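You operate a simulated robot arm through the tools that you are given. There is no shell and no other tool. Be economical: measure what you need, move in short steps, check, and stop when the job is done.

The job below is to be done with a simulated robot arm. You get a single attempt, and the scene is never put back.

## Task
Lid the jar, stand it on the blender, blend smooth at LOW, switch off.

Only the result counts: the job must be done as asked and must still hold three seconds after the hand-in. Knocking over, shifting, dropping, spilling or breaking anything else fails it. Lids that push on must go on centred and level and be pressed home; caps that screw on are set level and turned clockwise until they are tight.

## Robot
A 6-joint arm with a two-finger parallel gripper, fixed in place. Base frame: the origin is at the foot of the arm, x ahead of it, y to its left, z up; the work surface is at about z = 0. Readings come in m, rad, newtons and seconds.
With the tool pointing down near the work surface it reaches from about 0.14 to 0.58 m from the base axis. Its first joint turns from -1.152 to 1.152 rad. Payload 2.1 kg.
The tool frame sits at the grasp point between the pads (the TCP): z along the fingers, y along the line on which they close. The tips reach 0.03 m beyond it. Largest opening 0.094 m; finger width 0.028, thickness 0.01; the body of the gripper, 0.05 by 0.096 m, starts 0.055 m behind the TCP.
Orientation is that of the tool frame in the base frame, as a unit quaternion [x, y, z, w]. With the fingers straight down and closing along the base's y, the tool's x points along the base's -x, its y along +y and its z along -z.

## Interface
- The arm moves only by the tool play_rows. Its argument "steps" is a list of rows, each an object (a shift or turn left out is 0, a gripper value left out holds the last) with "xyz": the shift along the tool's x, y, z in units of 200 mm (1.0 is 200 mm), a list of three; "delta_rot": the turn, a rotation vector about the tool's x, y, z in units of 45 degrees (1.0 is 45 degrees), a list of three; "jaw": the finger opening in m, from 0 to 0.094. In form: [{"xyz": [dx, dy, dz], "delta_rot": [rx, ry, rz], "jaw": jaw}, ...]. A call has 1 to 10 rows; each row is the pose to reach, as a shift and turn from the pose commanded when the call began, along the tool's axes at that moment. A call with a number of a shift or a turn outside -1 to 1 is refused whole. Each row takes 0.2 s and may step no farther than 0.05 m and 0.15 rad from the row before; otherwise, or with a gripper value out of range, the whole call is refused. A pose out of reach is approached as far as the arm can. The call stops where the force on the tool passes 90 N (or 10 N more than at its start, if that is more) or the arm is blocked; 0.2 s more then pass. The fingers move at their own pace (about 0.072 m/s each) and stop on an object; they squeeze with about 26 N. The grip force told is the motor's: it shows also when the fingers shut on nothing. Time passes only in rows, and 0.2 s behind the last, so rows that repeat a pose let the fingers close. It gives the time, the measured TCP pose, the force on the tool (base axes), the opening and the grip force at its end, in the units of the frame above (readings bear some noise), and new pictures: "pictures" is both (left out), scene, wrist or none.
- Cameras (640 x 400 px; columns grow to the right, rows downward): "scene" is fixed at [0.0386, -0.3584, 0.4867]; the picture's right is [0.90, -0.43, 0.00], its down [-0.24, -0.51, -0.82] and it looks along [0.35, 0.75, -0.57] (base axes); focal length 233 px, centre (320, 200). "wrist" rides on the gripper at [0.076, 0.014, -0.102] in the tool frame; the picture's right is [-0.18, 0.98, 0.00], its down [-0.75, -0.14, -0.64] and it looks along [-0.63, -0.12, 0.77] (tool axes); focal length 243 px, centre (320, 200). There is no depth. A picture from a camera that has moved, and an enlarged one, comes with that camera's place and axes in the base frame and with its lens.
- close_up(camera, box): a new picture of the part [left, top, right, bottom] of that camera's present view, enlarged. The clock stands still meanwhile.
- sign_off(): hands the job in; it is judged then, once.

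Work in short steps. Places have to be worked out from the pictures, the camera data and where the tool is seen: move nearer, look again, correct. Check each grasp and each placing, and mend what went wrong. You have 120 turns and 170 pictures in all, those below and enlarged ones among them. Open the gripper and draw the arm clear of the work before you hand the job in, unless the task says otherwise; then end with one line.

The tools are called after ">>>" by a JSON object that holds its "api" and its "payload". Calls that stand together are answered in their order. play_rows: Moves the arm, as the interface text tells. Its arguments: {"type":"object","properties":{"steps":{"type":"array"},"pictures":{"type":"string","enum":["both","scene","wrist","none"]}},"required":["steps"]} The other tools are called the same way: close_up (camera, box) takes an enlarged picture of a part of a camera's view; sign_off () hands the job in.

At the start:

```text
t: 0.0
ee_pos: [0.3721, 0.041, 0.3607]
tool_rot: [0.001, 1.0, 0.0, 0.0]
wrist_force: [-0.6, 0.4, 0.1]
gripper_width: 0.0939
gripper_force: 0.1
```

scene: 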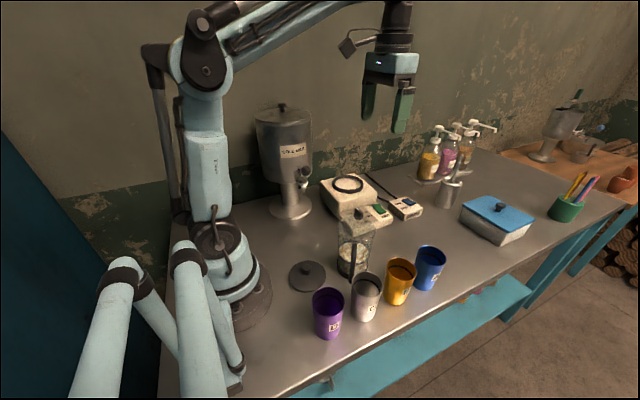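
wrist: 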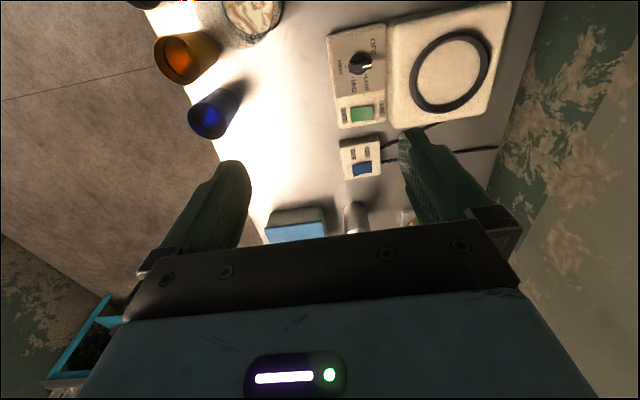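

The scene shows the jar with its handle, a dark lid on the table, and a blender base with a ring and a knob panel. I'll enlarge these to measure them.

>>> {"api": "close_up", "payload": {"camera": "scene", "box": [270, 160, 430, 300]}}

>>> {"api": "close_up", "payload": {"camera": "wrist", "box": [320, 0, 520, 190]}}

```text
2.86 times, centred on (350, 230) of scene
camera zoom: at [0.0386, -0.3584, 0.4867], right [0.9, -0.43, 0.0], down [-0.24, -0.51, -0.82], along [0.35, 0.75, -0.57], focal length 666 px, centre (234, 114)
```

zoom: 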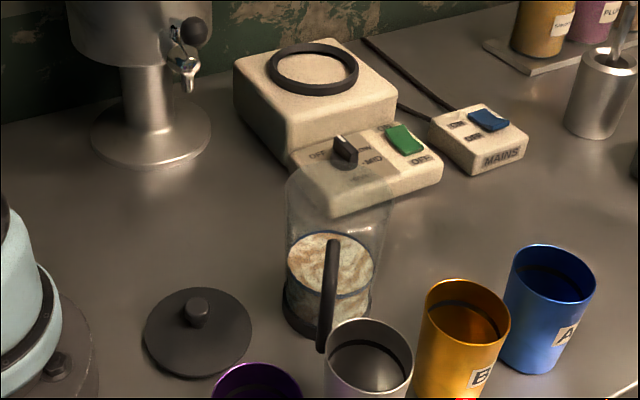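

```text
2.11 times, centred on (420, 95) of wrist
camera zoom: at [0.2942, 0.0544, 0.4637], right [0.18, 0.98, 0.0], down [0.75, -0.14, 0.64], along [0.63, -0.12, -0.77], focal length 511 px, centre (110, 421)
```

zoom: 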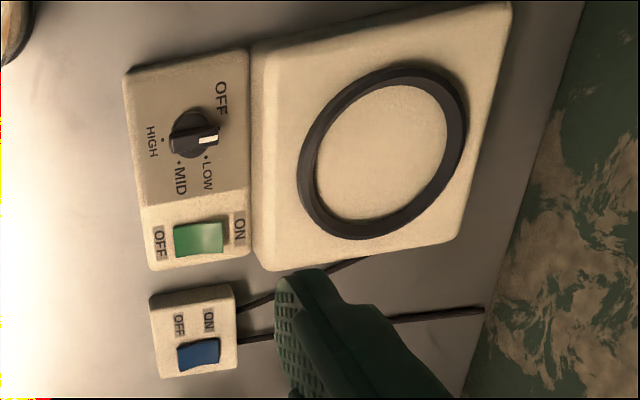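

Estimates so far: jar about (0.28, -0.03), lid about (0.164, -0.012), blender ring about (0.41, 0.218, 0.083). There is also a mains switch. I'll move back over the jar and lid for a better view.

>>> {"api": "play_rows", "payload": {"steps": [{"xyz": [0.215, -0.08, 0]}, {"xyz": [0.43, -0.155, 0]}, {"xyz": [0.645, -0.23, 0]}, {"xyz": [0.86, -0.305, 0]}, {"xyz": [0.86, -0.305, 0]}]}}

```text
t: 1.2
ee_pos: [0.1994, -0.0195, 0.3604]
tool_rot: [0.0, 1.0, 0.0, 0.0]
wrist_force: [-0.3, -0.8, 0.6]
gripper_width: 0.0942
gripper_force: 0.0
camera wrist: at [0.1229, -0.0065, 0.4641], right [0.18, 0.98, 0.0], down [0.75, -0.14, 0.64], along [0.63, -0.12, -0.77], focal length 243 px, centre (320, 200)
```

scene: 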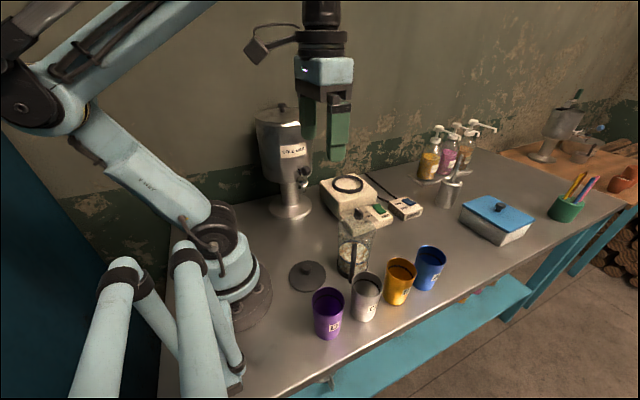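
wrist: 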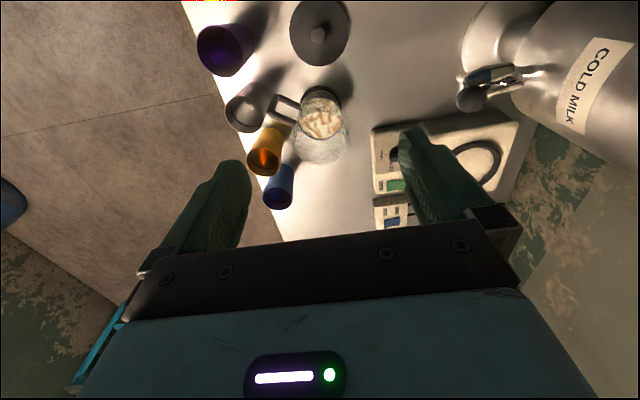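

>>> {"api": "close_up", "payload": {"camera": "wrist", "box": [220, 0, 400, 180]}}

>>> {"api": "close_up", "payload": {"camera": "scene", "box": [320, 200, 390, 290]}}

```text
2.22 times, centred on (310, 90) of wrist
camera zoom: at [0.1229, -0.0065, 0.4641], right [0.18, 0.98, 0.0], down [0.75, -0.14, 0.64], along [0.63, -0.12, -0.77], focal length 539 px, centre (342, 444)
```

zoom: 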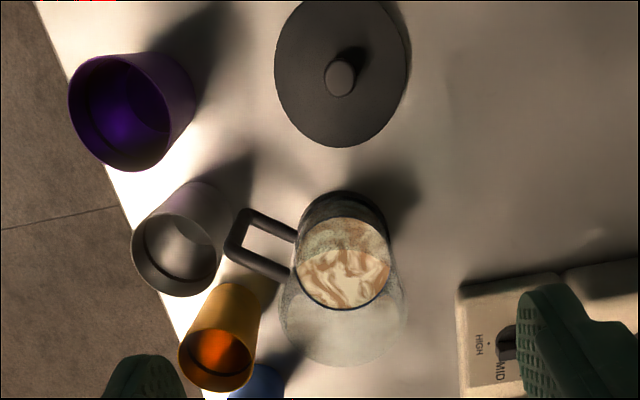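

```text
4.44 times, centred on (355, 245) of scene
camera zoom: at [0.0385, -0.3584, 0.4867], right [0.9, -0.43, 0.0], down [-0.24, -0.51, -0.82], along [0.35, 0.75, -0.57], focal length 1036 px, centre (164, 0)
```

zoom: 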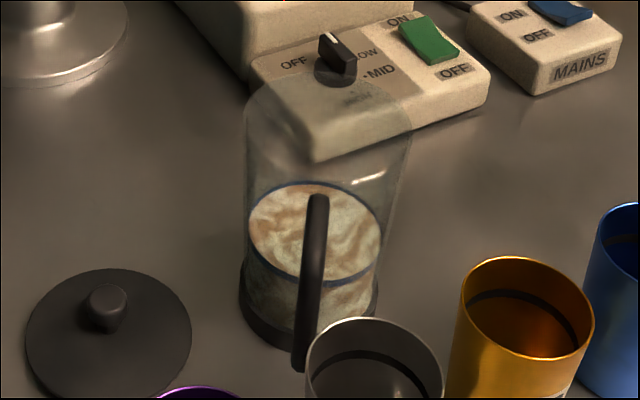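

The jar flares up to a rim about 0.084 wide at z ≈ 0.14, with its handle toward (-0.6, -0.8). The lid is about 0.091 wide, too tight to straddle, so I'll carry the jar unlidded from above and lid it on the base. Next I yaw 45° and go above the jar for measurement.

>>> {"api": "play_rows", "payload": {"steps": [{"xyz": [-0.068, -0.012, 0.05], "delta_rot": [0, 0, -0.167]}, {"xyz": [-0.136, -0.024, 0.1], "delta_rot": [0, 0, -0.333]}, {"xyz": [-0.204, -0.036, 0.15], "delta_rot": [0, 0, -0.5]}, {"xyz": [-0.272, -0.048, 0.2], "delta_rot": [0, 0, -0.667]}, {"xyz": [-0.34, -0.06, 0.25], "delta_rot": [0, 0, -0.833]}, {"xyz": [-0.408, -0.0725, 0.3], "delta_rot": [0, 0, -1.0]}, {"xyz": [-0.408, -0.0725, 0.3], "delta_rot": [0, 0, -1.0]}]}}

```text
t: 2.8
ee_pos: [0.2822, -0.0337, 0.3012]
tool_rot: [-0.383, 0.924, 0.0, 0.0]
wrist_force: [0.5, 0.1, -0.1]
gripper_width: 0.0939
gripper_force: 0.0
camera wrist: at [0.2176, -0.0788, 0.4038], right [-0.57, 0.82, 0.0], down [0.63, 0.43, 0.64], along [0.53, 0.36, -0.77], focal length 243 px, centre (320, 200)
```

scene: 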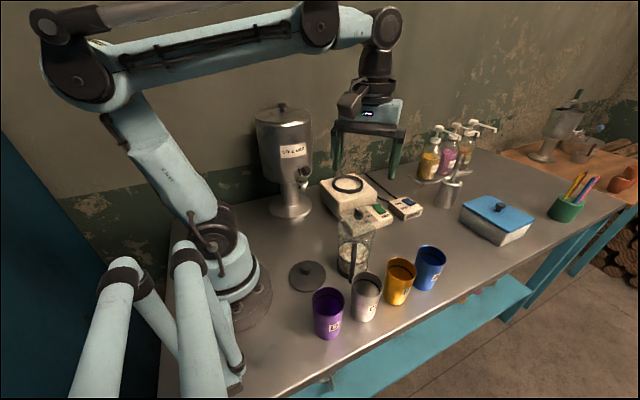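
wrist: 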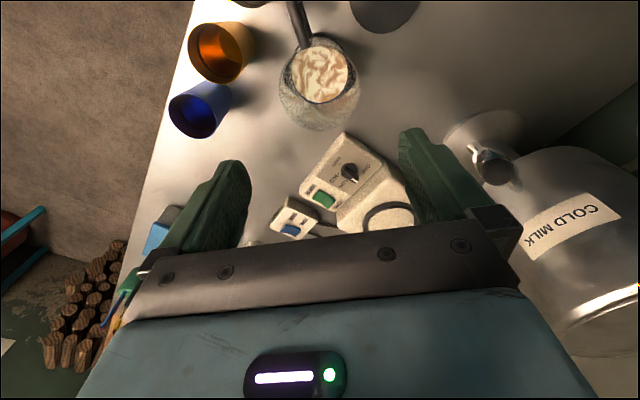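

>>> {"api": "close_up", "payload": {"camera": "wrist", "box": [250, 0, 400, 140]}}

>>> {"api": "close_up", "payload": {"camera": "wrist", "box": [250, 120, 420, 240]}}

```text
2.86 times, centred on (325, 70) of wrist
camera zoom: at [0.2176, -0.0788, 0.4038], right [-0.57, 0.82, 0.0], down [0.63, 0.43, 0.64], along [0.53, 0.36, -0.77], focal length 693 px, centre (306, 571)
```

zoom: 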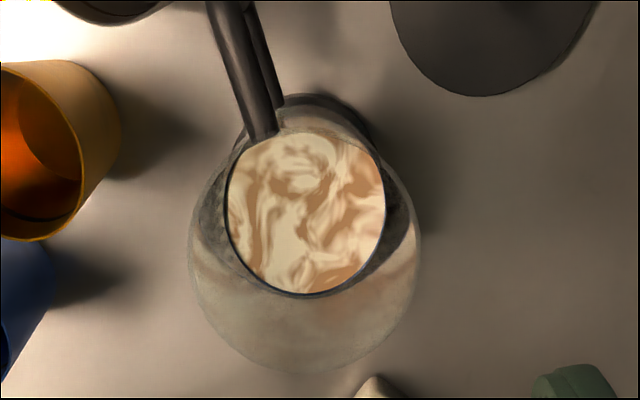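

```text
3.33 times, centred on (335, 180) of wrist
camera zoom: at [0.2176, -0.0788, 0.4038], right [-0.57, 0.82, 0.0], down [0.63, 0.43, 0.64], along [0.53, 0.36, -0.77], focal length 809 px, centre (270, 267)
```

zoom: 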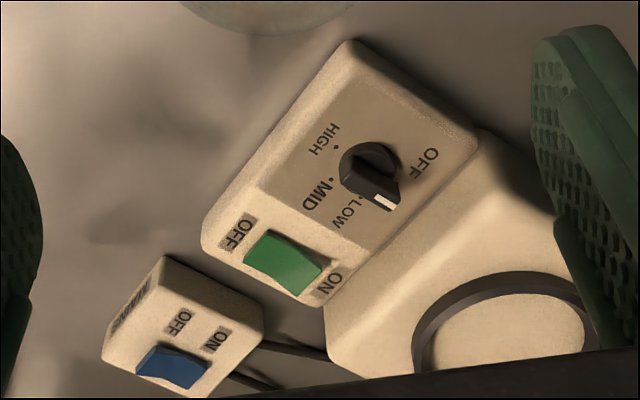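

The jar axis is about (0.281, -0.034), well aligned with the tool's closing axis and with the handle off to the side. I descend to just above the rim and look.

>>> {"api": "play_rows", "payload": {"steps": [{"xyz": [0, 0, 0.2]}, {"xyz": [0, 0, 0.4]}, {"xyz": [0, 0, 0.56]}, {"xyz": [0, 0, 0.56]}]}}

>>> {"api": "close_up", "payload": {"camera": "scene", "box": [310, 140, 420, 290]}}

```text
t: 3.8
ee_pos: [0.2812, -0.0371, 0.1887]
tool_rot: [-0.383, 0.924, 0.0, 0.0]
wrist_force: [-0.2, -0.7, -0.4]
gripper_width: 0.0941
gripper_force: 0.1
camera wrist: at [0.2174, -0.081, 0.2917], right [-0.56, 0.83, 0.0], down [0.63, 0.43, 0.64], along [0.53, 0.36, -0.77], focal length 243 px, centre (320, 200)
```

scene: 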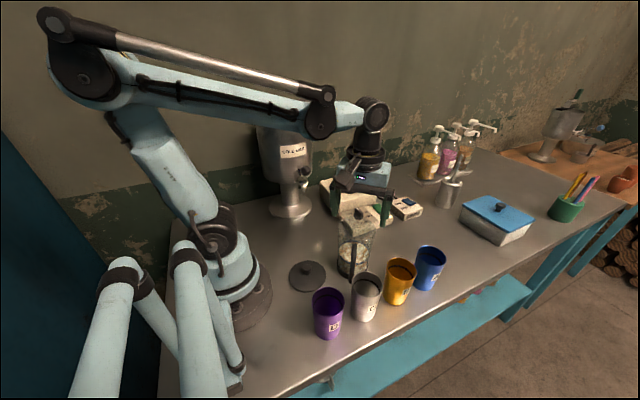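
wrist: 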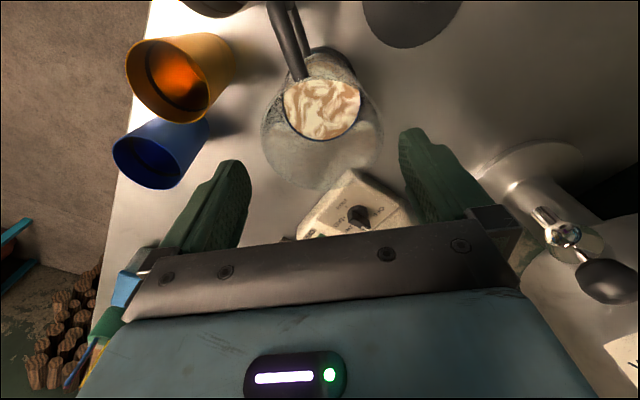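

```text
2.67 times, centred on (365, 215) of scene
camera zoom: at [0.0386, -0.3584, 0.4867], right [0.9, -0.43, 0.0], down [-0.24, -0.51, -0.82], along [0.35, 0.75, -0.57], focal length 622 px, centre (200, 160)
```

zoom: 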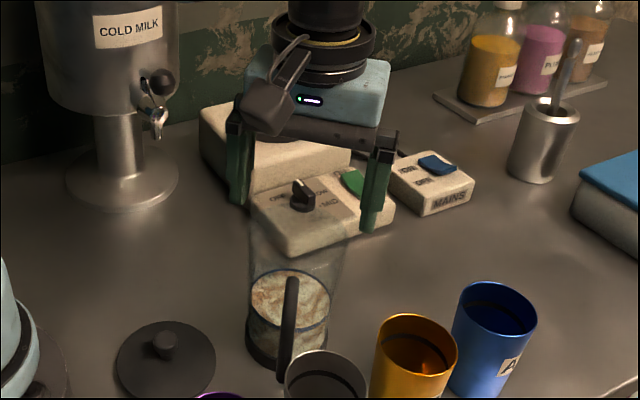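

The rim is centred between the fingers. I lower to TCP z ≈ 0.11 so the pads straddle the jar body.

>>> {"api": "play_rows", "payload": {"steps": [{"xyz": [0, 0, 0.1]}, {"xyz": [0, 0, 0.2]}, {"xyz": [0, 0, 0.3]}, {"xyz": [0, 0, 0.38]}, {"xyz": [0, 0, 0.38]}]}}

>>> {"api": "close_up", "payload": {"camera": "scene", "box": [310, 140, 420, 290]}}

```text
t: 5.0
ee_pos: [0.2824, -0.0358, 0.1132]
tool_rot: [-0.382, 0.924, -0.001, 0.0]
wrist_force: [0.2, 0.4, 0.4]
gripper_width: 0.0938
gripper_force: 0.0
camera wrist: at [0.2172, -0.0795, 0.216], right [-0.56, 0.83, 0.0], down [0.63, 0.43, 0.64], along [0.53, 0.36, -0.77], focal length 243 px, centre (320, 200)
```

scene: 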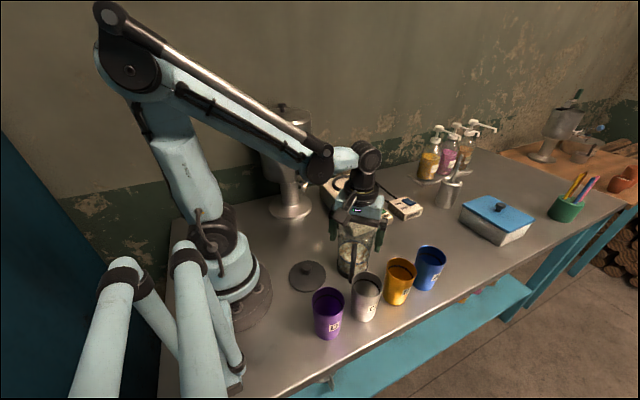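
wrist: 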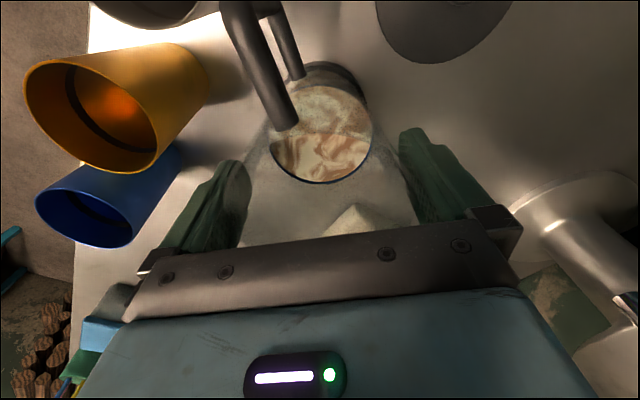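

```text
2.67 times, centred on (365, 215) of scene
camera zoom: at [0.0386, -0.3584, 0.4867], right [0.9, -0.43, 0.0], down [-0.24, -0.51, -0.82], along [0.35, 0.75, -0.57], focal length 622 px, centre (200, 160)
```

zoom: 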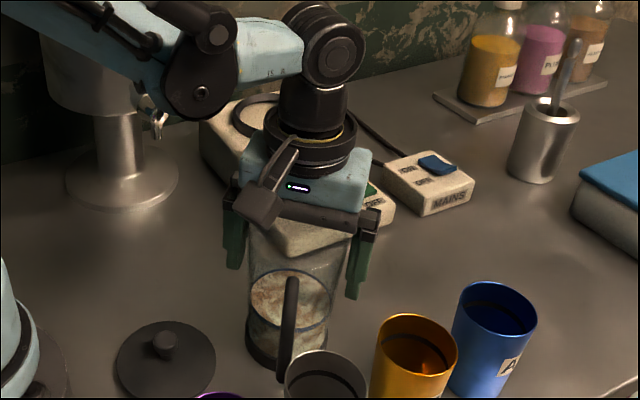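

The fingers straddle the glass without contact. I close on it.

>>> {"api": "play_rows", "payload": {"steps": [{"jaw": 0.085}, {"jaw": 0.08}, {"jaw": 0.07}, {"jaw": 0.07}, {"jaw": 0.07}], "pictures": "wrist"}}

```text
t: 6.2
ee_pos: [0.2819, -0.0353, 0.1123]
tool_rot: [-0.383, 0.924, 0.0, 0.001]
wrist_force: [0.3, -0.3, -0.5]
gripper_width: 0.0866
gripper_force: 26.2
camera wrist: at [0.2172, -0.0796, 0.2162], right [-0.56, 0.83, 0.0], down [0.63, 0.43, 0.64], along [0.53, 0.36, -0.77], focal length 243 px, centre (320, 200)
```

wrist: 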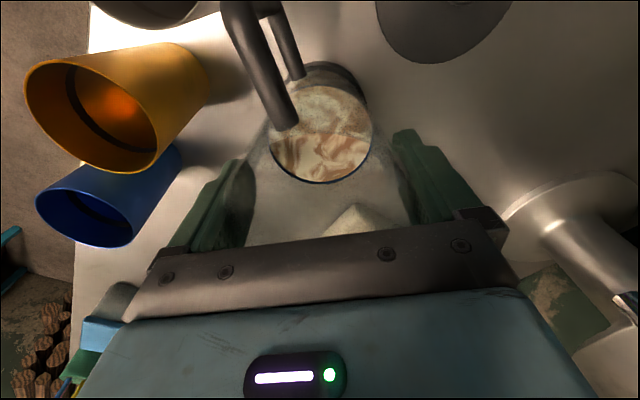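

Firm grip at width 0.0866. I lift straight up slowly to clear the blender.

>>> {"api": "play_rows", "payload": {"steps": [{"xyz": [0, 0, -0.05]}, {"xyz": [0, 0, -0.12]}, {"xyz": [0, 0, -0.22]}, {"xyz": [0, 0, -0.32]}, {"xyz": [0, 0, -0.42]}, {"xyz": [0, 0, -0.52]}, {"xyz": [0, 0, -0.62]}, {"xyz": [0, 0, -0.7]}, {"xyz": [0, 0, -0.75]}, {"xyz": [0, 0, -0.75]}]}}

```text
t: 8.4
ee_pos: [0.2803, -0.0342, 0.2629]
tool_rot: [-0.383, 0.924, 0.0, 0.0]
wrist_force: [0.0, 0.2, -3.8]
gripper_width: 0.0865
gripper_force: 25.7
camera wrist: at [0.2154, -0.0787, 0.3659], right [-0.56, 0.83, 0.0], down [0.63, 0.43, 0.64], along [0.53, 0.36, -0.77], focal length 243 px, centre (320, 200)
```

scene: 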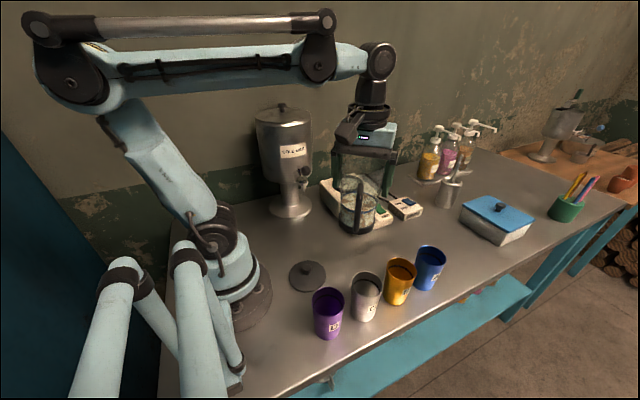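
wrist: 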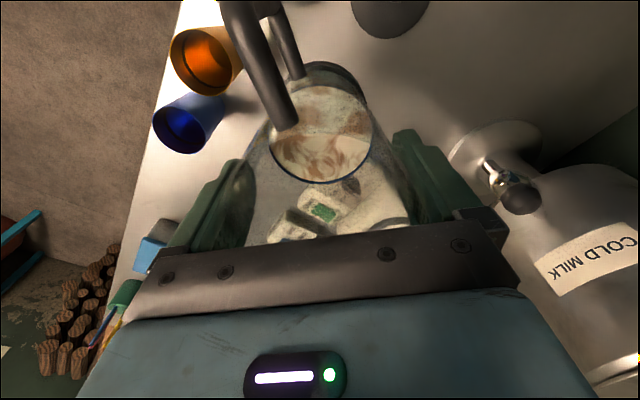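

Jar is held (about 3.8 N). I move halfway to the blender, yawing back 45° so the handle will point to -x, away from the panel.

>>> {"api": "play_rows", "payload": {"steps": [{"xyz": [-0.06, 0.019, 0], "delta_rot": [0, 0, 0.1]}, {"xyz": [-0.15, 0.048, 0], "delta_rot": [0, 0, 0.24]}, {"xyz": [-0.24, 0.077, 0], "delta_rot": [0, 0, 0.38]}, {"xyz": [-0.33, 0.106, 0], "delta_rot": [0, 0, 0.52]}, {"xyz": [-0.42, 0.135, 0], "delta_rot": [0, 0, 0.66]}, {"xyz": [-0.51, 0.163, 0], "delta_rot": [0, 0, 0.8]}, {"xyz": [-0.6, 0.192, 0], "delta_rot": [0, 0, 0.92]}, {"xyz": [-0.675, 0.216, 0], "delta_rot": [0, 0, 1.0]}, {"xyz": [-0.675, 0.216, 0], "delta_rot": [0, 0, 1.0]}]}}

>>> {"api": "close_up", "payload": {"camera": "scene", "box": [300, 100, 440, 240]}}

```text
t: 10.4
ee_pos: [0.3449, 0.0924, 0.2629]
tool_rot: [0.001, 1.0, 0.0, 0.0]
wrist_force: [1.1, -0.1, -3.4]
gripper_width: 0.0863
gripper_force: 26.0
camera wrist: at [0.2698, 0.105, 0.3652], right [0.19, 0.98, 0.0], down [0.75, -0.14, 0.64], along [0.63, -0.12, -0.77], focal length 243 px, centre (320, 200)
```

scene: 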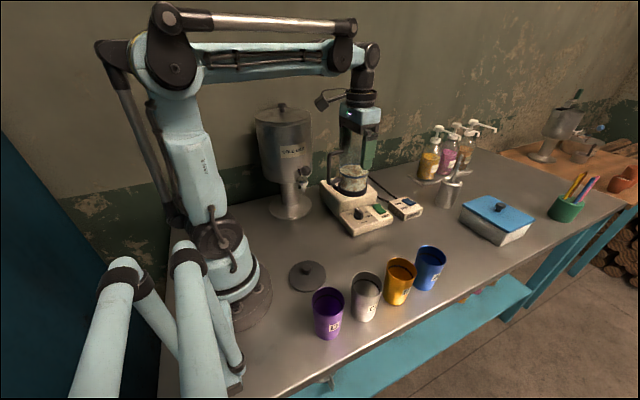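
wrist: 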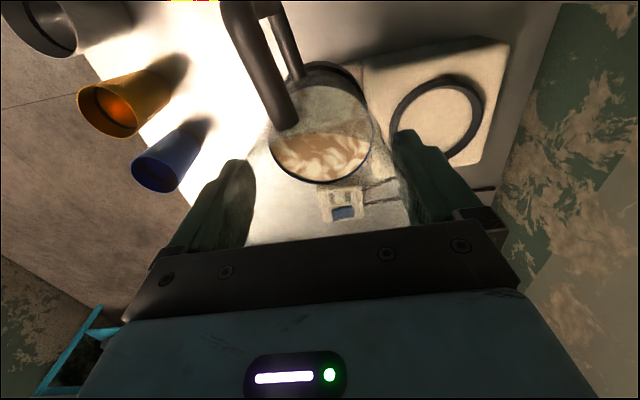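

```text
2.86 times, centred on (370, 170) of scene
camera zoom: at [0.0386, -0.3584, 0.4867], right [0.9, -0.43, 0.0], down [-0.24, -0.51, -0.82], along [0.35, 0.75, -0.57], focal length 666 px, centre (177, 286)
```

zoom: 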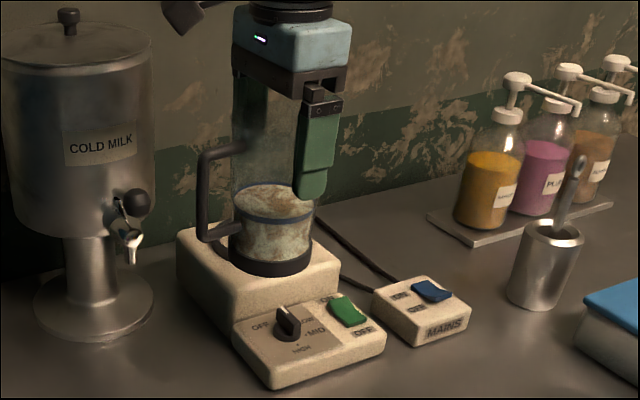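

Handle now faces -x. I enlarge the ring for a better fix before the next move.

>>> {"api": "close_up", "payload": {"camera": "wrist", "box": [350, 20, 530, 180]}}

```text
2.50 times, centred on (440, 100) of wrist
camera zoom: at [0.2698, 0.105, 0.3652], right [0.19, 0.98, 0.0], down [0.75, -0.14, 0.64], along [0.63, -0.12, -0.77], focal length 606 px, centre (20, 450)
```

zoom: 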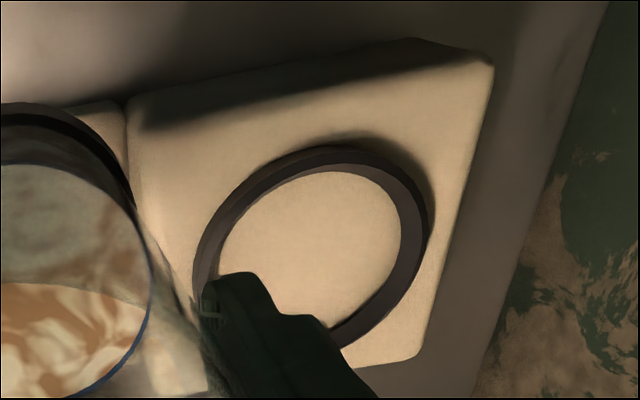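

Ring centre about (0.406, 0.2185). I move the jar above it.

>>> {"api": "play_rows", "payload": {"steps": [{"xyz": [-0.03, 0.06, 0]}, {"xyz": [-0.08, 0.17, 0]}, {"xyz": [-0.13, 0.28, 0]}, {"xyz": [-0.18, 0.39, 0]}, {"xyz": [-0.23, 0.5, 0]}, {"xyz": [-0.275, 0.59, 0]}, {"xyz": [-0.297, 0.635, 0]}, {"xyz": [-0.297, 0.635, 0]}]}}

>>> {"api": "close_up", "payload": {"camera": "scene", "box": [300, 100, 420, 240]}}

>>> {"api": "close_up", "payload": {"camera": "wrist", "box": [220, 20, 420, 250]}}

```text
t: 12.2
ee_pos: [0.4049, 0.2196, 0.263]
tool_rot: [0.001, 1.0, 0.0, 0.0]
wrist_force: [-0.2, -0.4, -4.5]
gripper_width: 0.0864
gripper_force: 26.7
camera wrist: at [0.3283, 0.232, 0.3655], right [0.18, 0.98, 0.0], down [0.75, -0.14, 0.64], along [0.63, -0.12, -0.77], focal length 243 px, centre (320, 200)
```

scene: 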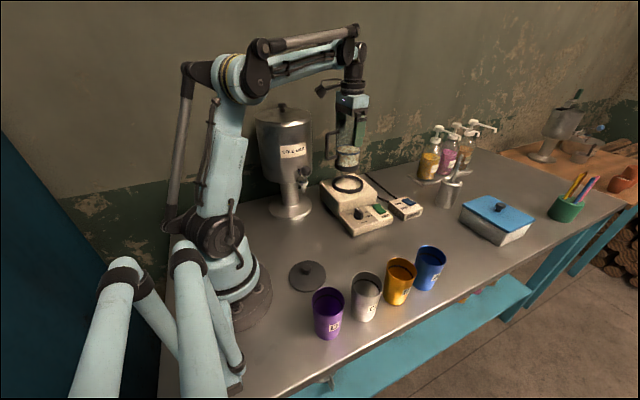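
wrist: 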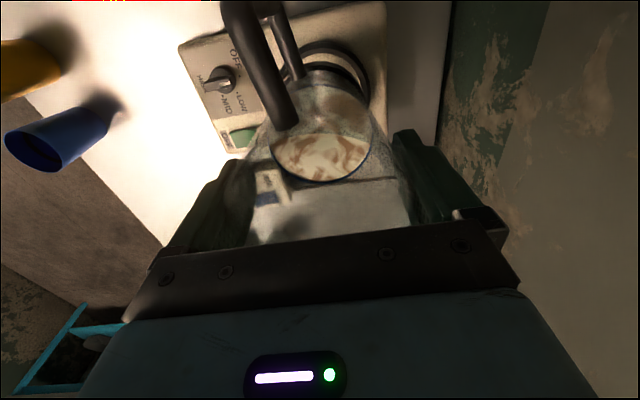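

```text
2.86 times, centred on (360, 170) of scene
camera zoom: at [0.0386, -0.3583, 0.4867], right [0.9, -0.43, 0.0], down [-0.24, -0.51, -0.82], along [0.35, 0.75, -0.57], focal length 666 px, centre (206, 286)
```

zoom: 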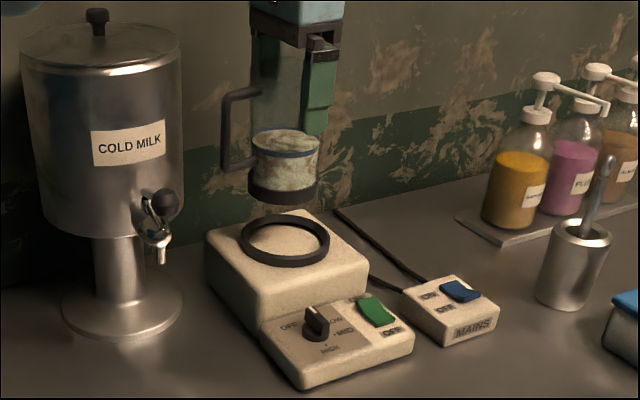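

```text
1.74 times, centred on (320, 135) of wrist
camera zoom: at [0.3283, 0.232, 0.3655], right [0.18, 0.98, 0.0], down [0.75, -0.14, 0.64], along [0.63, -0.12, -0.77], focal length 422 px, centre (320, 313)
```

zoom: 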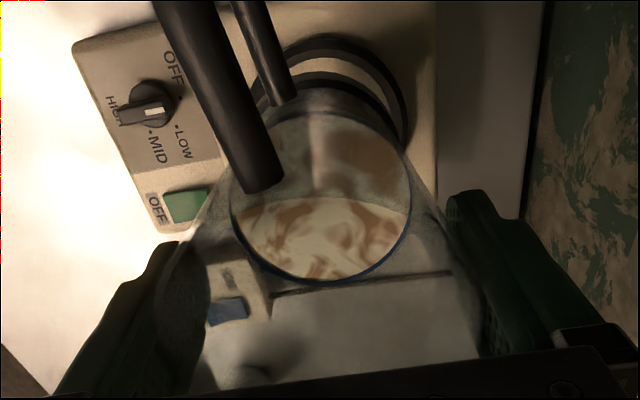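

The ring looks slightly offset from the jar (few mm). I zoom more to measure the offset.

>>> {"api": "close_up", "payload": {"camera": "scene", "box": [325, 135, 375, 200]}}

>>> {"api": "close_up", "payload": {"camera": "wrist", "box": [260, 20, 400, 120]}}

```text
6.15 times, centred on (350, 168) of scene
camera zoom: at [0.0386, -0.3583, 0.4867], right [0.9, -0.43, 0.0], down [-0.24, -0.51, -0.82], along [0.35, 0.75, -0.57], focal length 1435 px, centre (135, 400)
```

zoom: 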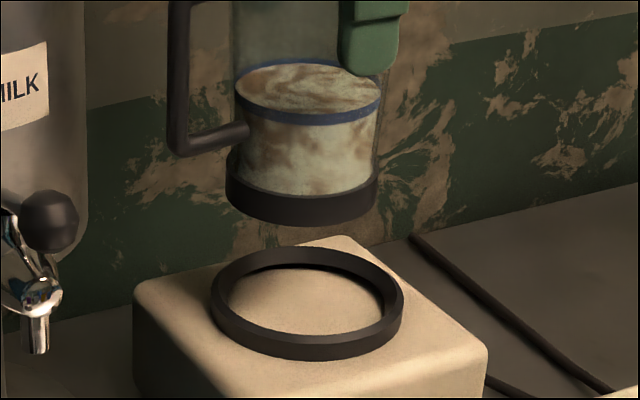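

```text
4.00 times, centred on (330, 70) of wrist
camera zoom: at [0.3283, 0.232, 0.3655], right [0.18, 0.98, 0.0], down [0.75, -0.14, 0.64], along [0.63, -0.12, -0.77], focal length 970 px, centre (280, 720)
```

zoom: 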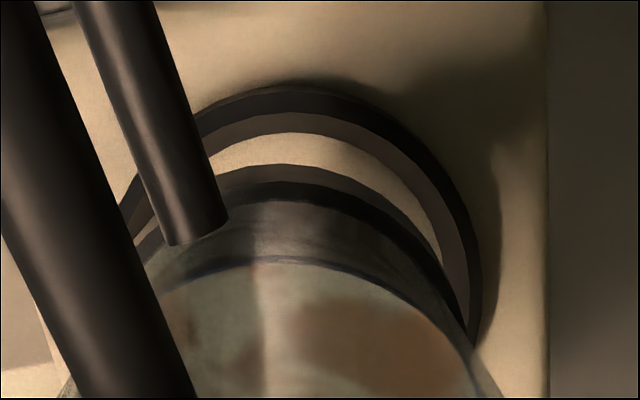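

The ring centre is about +8.5 mm in x and +3 mm in y from the jar axis. I correct this while lowering 45 mm, then recheck.

>>> {"api": "play_rows", "payload": {"steps": [{"xyz": [-0.0425, 0.015, 0]}, {"xyz": [-0.0425, 0.015, 0.08]}, {"xyz": [-0.0425, 0.015, 0.16]}, {"xyz": [-0.0425, 0.015, 0.225]}, {"xyz": [-0.0425, 0.015, 0.225]}], "pictures": "none"}}

>>> {"api": "close_up", "payload": {"camera": "scene", "box": [325, 135, 375, 200]}}

>>> {"api": "close_up", "payload": {"camera": "wrist", "box": [260, 20, 400, 120]}}

```text
t: 13.4
ee_pos: [0.4147, 0.2206, 0.2188]
tool_rot: [0.001, 1.0, 0.0, 0.0]
wrist_force: [0.1, 0.3, -3.4]
gripper_width: 0.0865
gripper_force: 25.8
```

```text
6.15 times, centred on (350, 168) of scene
camera zoom: at [0.0386, -0.3584, 0.4867], right [0.9, -0.43, 0.0], down [-0.24, -0.51, -0.82], along [0.35, 0.75, -0.57], focal length 1435 px, centre (135, 400)
```

zoom: 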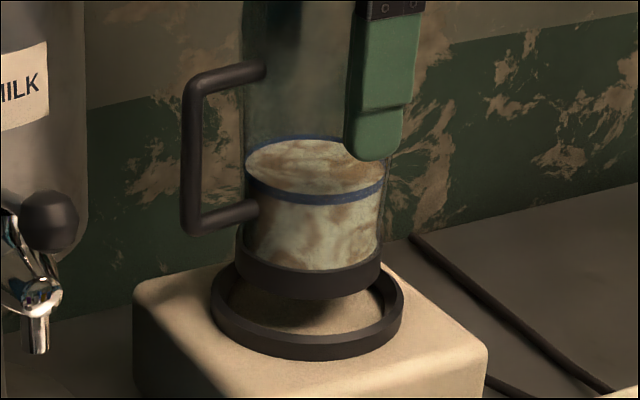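

```text
4.00 times, centred on (330, 70) of wrist
camera zoom: at [0.3373, 0.2341, 0.32], right [0.18, 0.98, 0.0], down [0.75, -0.14, 0.64], along [0.63, -0.12, -0.77], focal length 970 px, centre (280, 720)
```

zoom: 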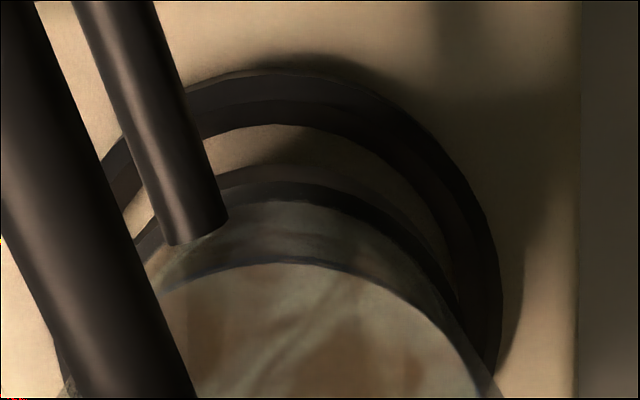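

Aligned within about 1 mm in both views. I lower gently and watch the force.

>>> {"api": "play_rows", "payload": {"steps": [{"xyz": [0, 0, 0.025]}, {"xyz": [0, 0, 0.05]}, {"xyz": [0, 0, 0.075]}, {"xyz": [0, 0, 0.075]}], "pictures": "none"}}

>>> {"api": "close_up", "payload": {"camera": "scene", "box": [325, 135, 375, 200]}}

```text
t: 14.4
ee_pos: [0.4137, 0.2208, 0.2018]
tool_rot: [0.0, 1.0, 0.0, 0.0]
wrist_force: [0.7, 1.0, -3.6]
gripper_width: 0.0866
gripper_force: 25.9
```

```text
6.15 times, centred on (350, 168) of scene
camera zoom: at [0.0386, -0.3584, 0.4867], right [0.9, -0.43, 0.0], down [-0.24, -0.51, -0.82], along [0.35, 0.75, -0.57], focal length 1435 px, centre (135, 400)
```

zoom: 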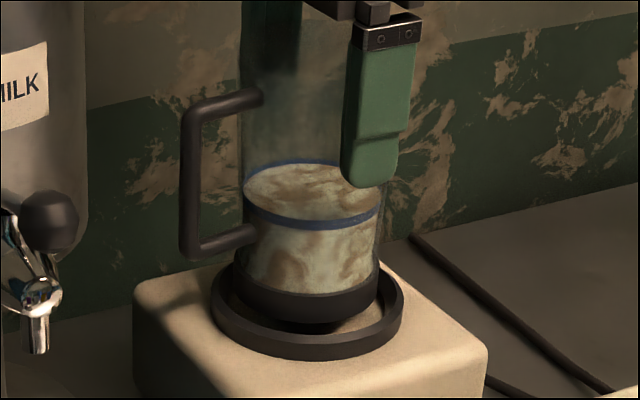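

Still free and centred. Continue lowering in small steps.

>>> {"api": "play_rows", "payload": {"steps": [{"xyz": [0, 0, 0.02]}, {"xyz": [0, 0, 0.04]}, {"xyz": [0, 0, 0.04]}], "pictures": "none"}}

>>> {"api": "close_up", "payload": {"camera": "scene", "box": [325, 135, 375, 200]}}

```text
t: 15.2
ee_pos: [0.4137, 0.2221, 0.1946]
tool_rot: [0.0, 1.0, 0.0, 0.0]
wrist_force: [0.0, -0.3, -2.7]
gripper_width: 0.0867
gripper_force: 25.4
```

```text
6.15 times, centred on (350, 168) of scene
camera zoom: at [0.0386, -0.3584, 0.4867], right [0.9, -0.43, 0.0], down [-0.24, -0.51, -0.82], along [0.35, 0.75, -0.57], focal length 1435 px, centre (135, 400)
```

zoom: 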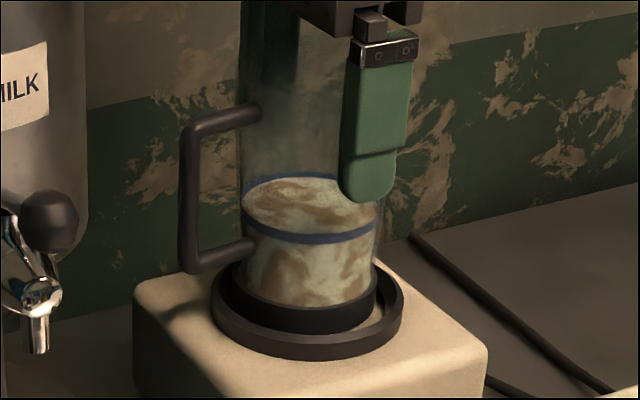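

The base is entering the ring. Continue down.

>>> {"api": "play_rows", "payload": {"steps": [{"xyz": [-0.005, 0, 0.015]}, {"xyz": [-0.005, 0, 0.03]}, {"xyz": [-0.005, 0, 0.03]}], "pictures": "none"}}

>>> {"api": "close_up", "payload": {"camera": "scene", "box": [325, 135, 375, 200]}}

```text
t: 16.0
ee_pos: [0.4149, 0.2217, 0.1892]
tool_rot: [0.0, 1.0, 0.001, 0.0]
wrist_force: [0.1, 0.7, -3.6]
gripper_width: 0.0866
gripper_force: 26.4
```

```text
6.15 times, centred on (350, 168) of scene
camera zoom: at [0.0386, -0.3584, 0.4867], right [0.9, -0.43, 0.0], down [-0.24, -0.51, -0.82], along [0.35, 0.75, -0.57], focal length 1435 px, centre (135, 400)
```

zoom: 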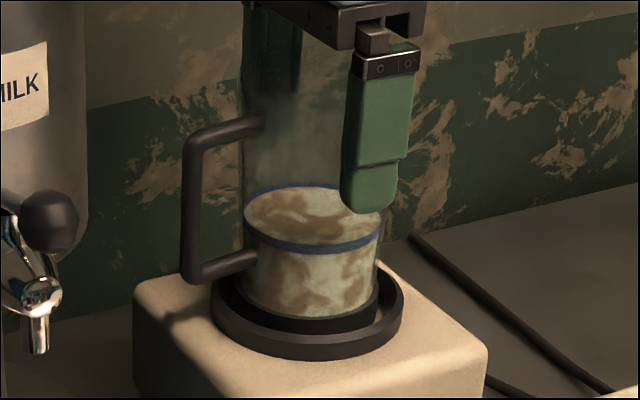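

Nearly seated; a few more millimetres in tiny steps.

>>> {"api": "play_rows", "payload": {"steps": [{"xyz": [0, 0, 0.01]}, {"xyz": [0, 0, 0.02]}, {"xyz": [0, 0, 0.02]}], "pictures": "none"}}

>>> {"api": "play_rows", "payload": {"steps": [{"xyz": [0, 0, 0.01]}, {"xyz": [0, 0, 0.01]}], "pictures": "none"}}

```text
t: 16.8
ee_pos: [0.416, 0.2214, 0.1846]
tool_rot: [0.0, 1.0, 0.0, 0.001]
wrist_force: [5.9, 0.2, 18.9]
gripper_width: 0.0865
gripper_force: 26.4
```

```text
t: 17.4
ee_pos: [0.4147, 0.2212, 0.1832]
tool_rot: [0.001, 1.0, -0.001, 0.0]
wrist_force: [5.1, -0.9, 16.3]
gripper_width: 0.0865
gripper_force: 25.6
```

Contact force ~16 N: jar is standing. Check before release.

>>> {"api": "close_up", "payload": {"camera": "scene", "box": [325, 135, 375, 200]}}

>>> {"api": "close_up", "payload": {"camera": "wrist", "box": [240, 0, 420, 160]}}

```text
6.15 times, centred on (350, 168) of scene
camera zoom: at [0.0385, -0.3584, 0.4867], right [0.9, -0.43, 0.0], down [-0.24, -0.51, -0.82], along [0.35, 0.75, -0.57], focal length 1435 px, centre (135, 400)
```

zoom: 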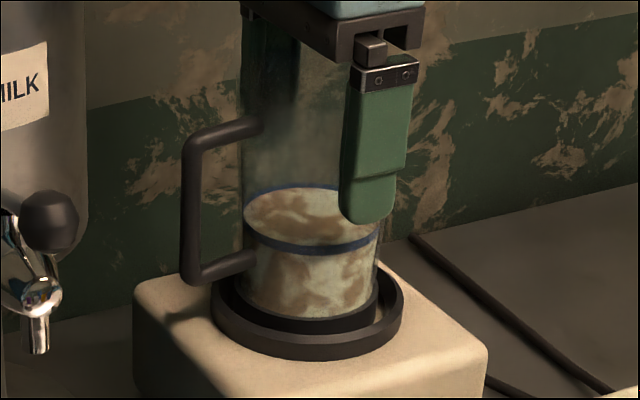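

```text
2.50 times, centred on (330, 80) of wrist
camera zoom: at [0.338, 0.2345, 0.2857], right [0.18, 0.98, 0.0], down [0.75, -0.14, 0.64], along [0.63, -0.12, -0.77], focal length 606 px, centre (295, 500)
```

zoom: 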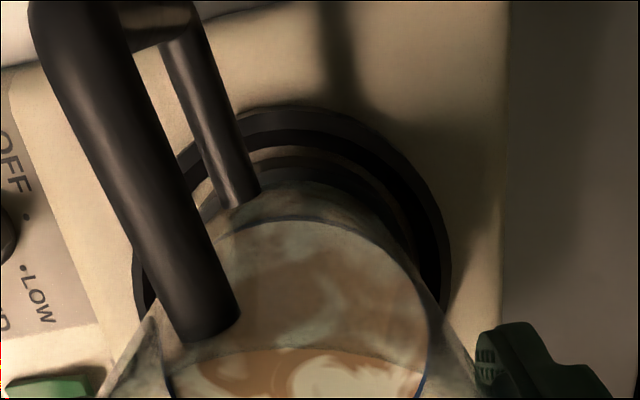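

Jar sits inside the ring, with jar bottom at about z 0.072, which matches the plate. I release and rise straight up.

>>> {"api": "play_rows", "payload": {"steps": [{"xyz": [0, 0, -0.01], "jaw": 0.094}, {"xyz": [0, 0, -0.01], "jaw": 0.094}, {"xyz": [0, 0, -0.01], "jaw": 0.094}, {"xyz": [0, 0, -0.1]}, {"xyz": [0, 0, -0.2]}, {"xyz": [0, 0, -0.35]}, {"xyz": [0, 0, -0.5]}, {"xyz": [0, 0, -0.65]}, {"xyz": [0, 0, -0.65]}]}}

>>> {"api": "close_up", "payload": {"camera": "scene", "box": [305, 100, 425, 240]}}

>>> {"api": "close_up", "payload": {"camera": "wrist", "box": [190, 0, 400, 180]}}

```text
t: 19.4
ee_pos: [0.4131, 0.2179, 0.3132]
tool_rot: [0.0, 1.0, 0.001, 0.0]
wrist_force: [-0.1, 0.6, -0.6]
gripper_width: 0.0939
gripper_force: 0.0
camera wrist: at [0.3362, 0.2321, 0.416], right [0.18, 0.98, 0.0], down [0.75, -0.14, 0.64], along [0.63, -0.12, -0.77], focal length 243 px, centre (320, 200)
```

scene: 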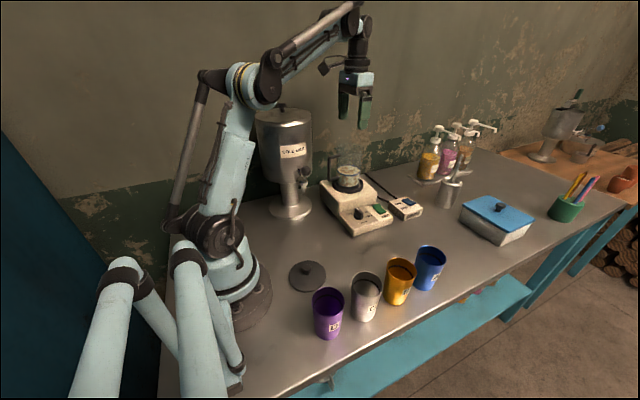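
wrist: 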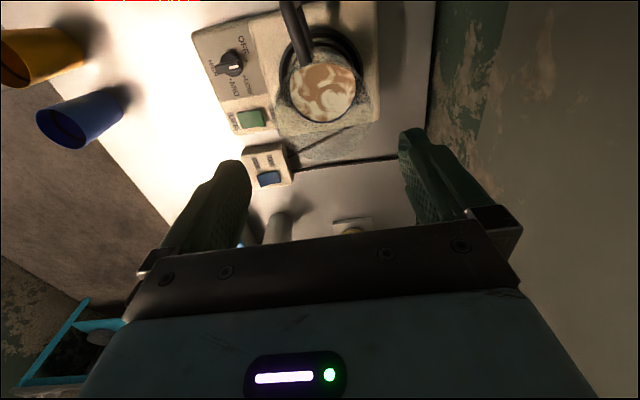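

```text
2.86 times, centred on (365, 170) of scene
camera zoom: at [0.0386, -0.3584, 0.4867], right [0.9, -0.43, 0.0], down [-0.24, -0.51, -0.82], along [0.35, 0.75, -0.57], focal length 666 px, centre (191, 286)
```

zoom: 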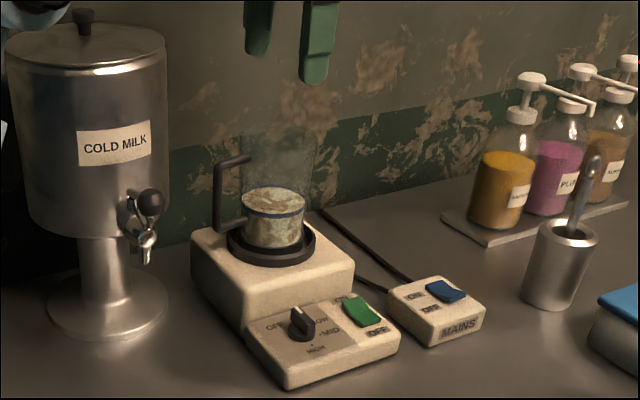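

```text
2.22 times, centred on (295, 90) of wrist
camera zoom: at [0.3362, 0.2321, 0.416], right [0.18, 0.98, 0.0], down [0.75, -0.14, 0.64], along [0.63, -0.12, -0.77], focal length 539 px, centre (376, 444)
```

zoom: 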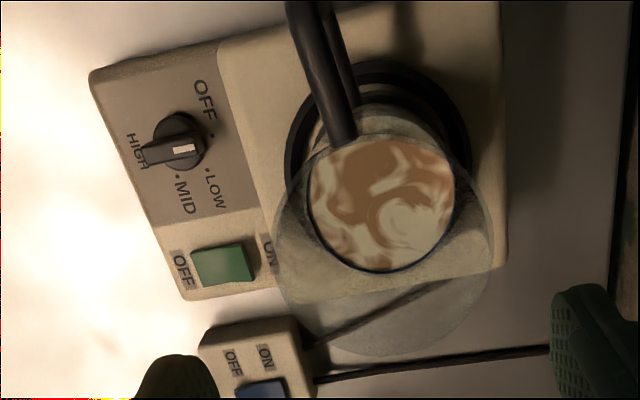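

The jar stands upright in the ring. Now I go for the lid at about (0.165, -0.0165).

>>> {"api": "play_rows", "payload": {"steps": [{"xyz": [0.15, -0.142, 0]}, {"xyz": [0.33, -0.313, 0]}, {"xyz": [0.51, -0.484, 0]}, {"xyz": [0.69, -0.655, 0]}, {"xyz": [0.85, -0.807, 0]}, {"xyz": [0.975, -0.925, 0]}, {"xyz": [0.975, -0.925, 0]}], "pictures": "none"}}

>>> {"api": "play_rows", "payload": {"steps": [{"xyz": [0.14, -0.132, 0.1]}, {"xyz": [0.278, -0.265, 0.2]}, {"xyz": [0.278, -0.265, 0.4]}, {"xyz": [0.278, -0.265, 0.6]}, {"xyz": [0.278, -0.265, 0.8]}, {"xyz": [0.278, -0.265, 0.8]}]}}

>>> {"api": "close_up", "payload": {"camera": "scene", "box": [260, 200, 360, 310]}}

>>> {"api": "close_up", "payload": {"camera": "wrist", "box": [220, 0, 420, 200]}}

```text
t: 21.0
ee_pos: [0.2169, 0.0339, 0.3102]
tool_rot: [-0.001, 1.0, 0.0, 0.0]
wrist_force: [0.1, -1.1, -0.3]
gripper_width: 0.0941
gripper_force: 0.0
```

```text
t: 22.4
ee_pos: [0.1637, -0.017, 0.1538]
tool_rot: [0.0, 1.0, -0.001, -0.001]
wrist_force: [-0.5, 0.0, 0.3]
gripper_width: 0.0938
gripper_force: 0.0
camera wrist: at [0.0862, -0.0043, 0.2558], right [0.18, 0.98, 0.0], down [0.75, -0.14, 0.64], along [0.63, -0.12, -0.77], focal length 243 px, centre (320, 200)
```

scene: 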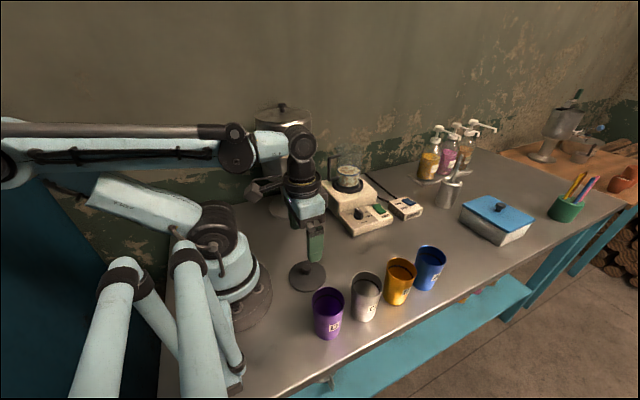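
wrist: 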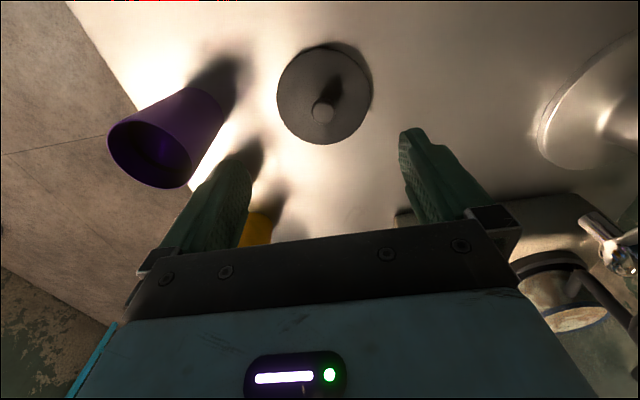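

```text
3.64 times, centred on (310, 255) of scene
camera zoom: at [0.0386, -0.3584, 0.4867], right [0.9, -0.43, 0.0], down [-0.24, -0.51, -0.82], along [0.35, 0.75, -0.57], focal length 848 px, centre (356, 0)
```

zoom: 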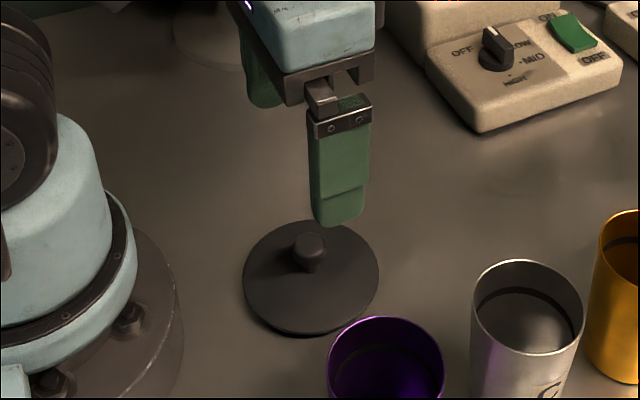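

```text
2.00 times, centred on (320, 100) of wrist
camera zoom: at [0.0862, -0.0043, 0.2558], right [0.18, 0.98, 0.0], down [0.75, -0.14, 0.64], along [0.63, -0.12, -0.77], focal length 485 px, centre (320, 400)
```

zoom: 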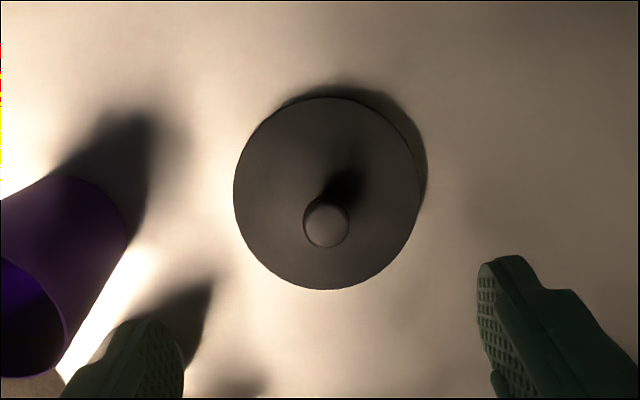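

The lid centre is within 1 mm in x and 3 mm off in y; knob top at about z 0.041. I correct y, narrow the jaws and descend around the knob.

>>> {"api": "play_rows", "payload": {"steps": [{"xyz": [-0.005, 0.015, 0.1], "jaw": 0.05}, {"xyz": [-0.005, 0.015, 0.25]}, {"xyz": [-0.005, 0.015, 0.4]}, {"xyz": [-0.005, 0.015, 0.47]}, {"xyz": [-0.005, 0.015, 0.47]}], "pictures": "wrist"}}

>>> {"api": "close_up", "payload": {"camera": "scene", "box": [270, 220, 350, 310]}}

```text
t: 23.6
ee_pos: [0.1625, -0.0122, 0.0593]
tool_rot: [0.0, 1.0, 0.0, 0.0]
wrist_force: [0.5, 0.4, -0.6]
gripper_width: 0.0501
gripper_force: 0.1
camera wrist: at [0.0866, 0.0005, 0.162], right [0.18, 0.98, 0.0], down [0.75, -0.14, 0.64], along [0.63, -0.12, -0.77], focal length 243 px, centre (320, 200)
```

wrist: 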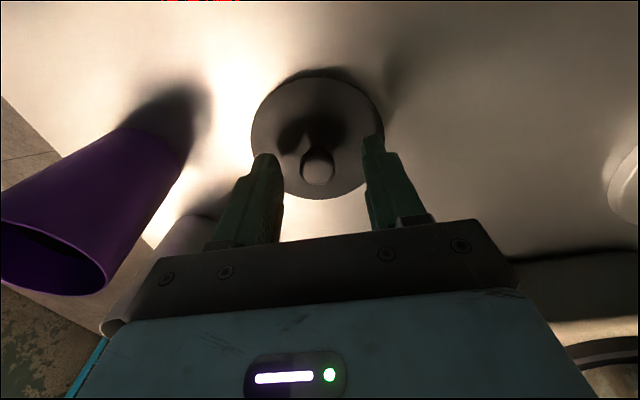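

```text
4.44 times, centred on (310, 265) of scene
camera zoom: at [0.0386, -0.3584, 0.4867], right [0.9, -0.43, 0.0], down [-0.24, -0.51, -0.82], along [0.35, 0.75, -0.57], focal length 1036 px, centre (364, -89)
```

zoom: 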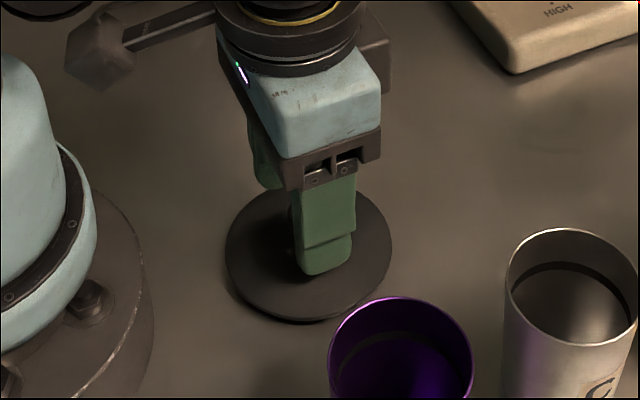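

Centred on the knob. I lower 9 mm more and close.

>>> {"api": "play_rows", "payload": {"steps": [{"xyz": [0, 0, 0.025]}, {"xyz": [0, 0, 0.045]}, {"xyz": [0, 0, 0.045], "jaw": 0.03}, {"xyz": [0, 0, 0.045], "jaw": 0.01}, {"xyz": [0, 0, 0.045], "jaw": 0.01}, {"xyz": [0, 0, 0.045], "jaw": 0.01}], "pictures": "wrist"}}

```text
t: 25.0
ee_pos: [0.1636, -0.0138, 0.0501]
tool_rot: [0.0, 1.0, 0.0, 0.0]
wrist_force: [-0.2, 0.4, 0.3]
gripper_width: 0.0206
gripper_force: 26.4
camera wrist: at [0.0874, 0.0, 0.153], right [0.18, 0.98, 0.0], down [0.75, -0.14, 0.64], along [0.63, -0.12, -0.77], focal length 243 px, centre (320, 200)
```

wrist: 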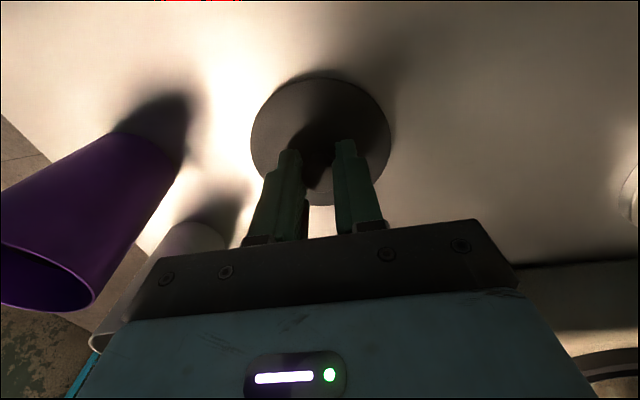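

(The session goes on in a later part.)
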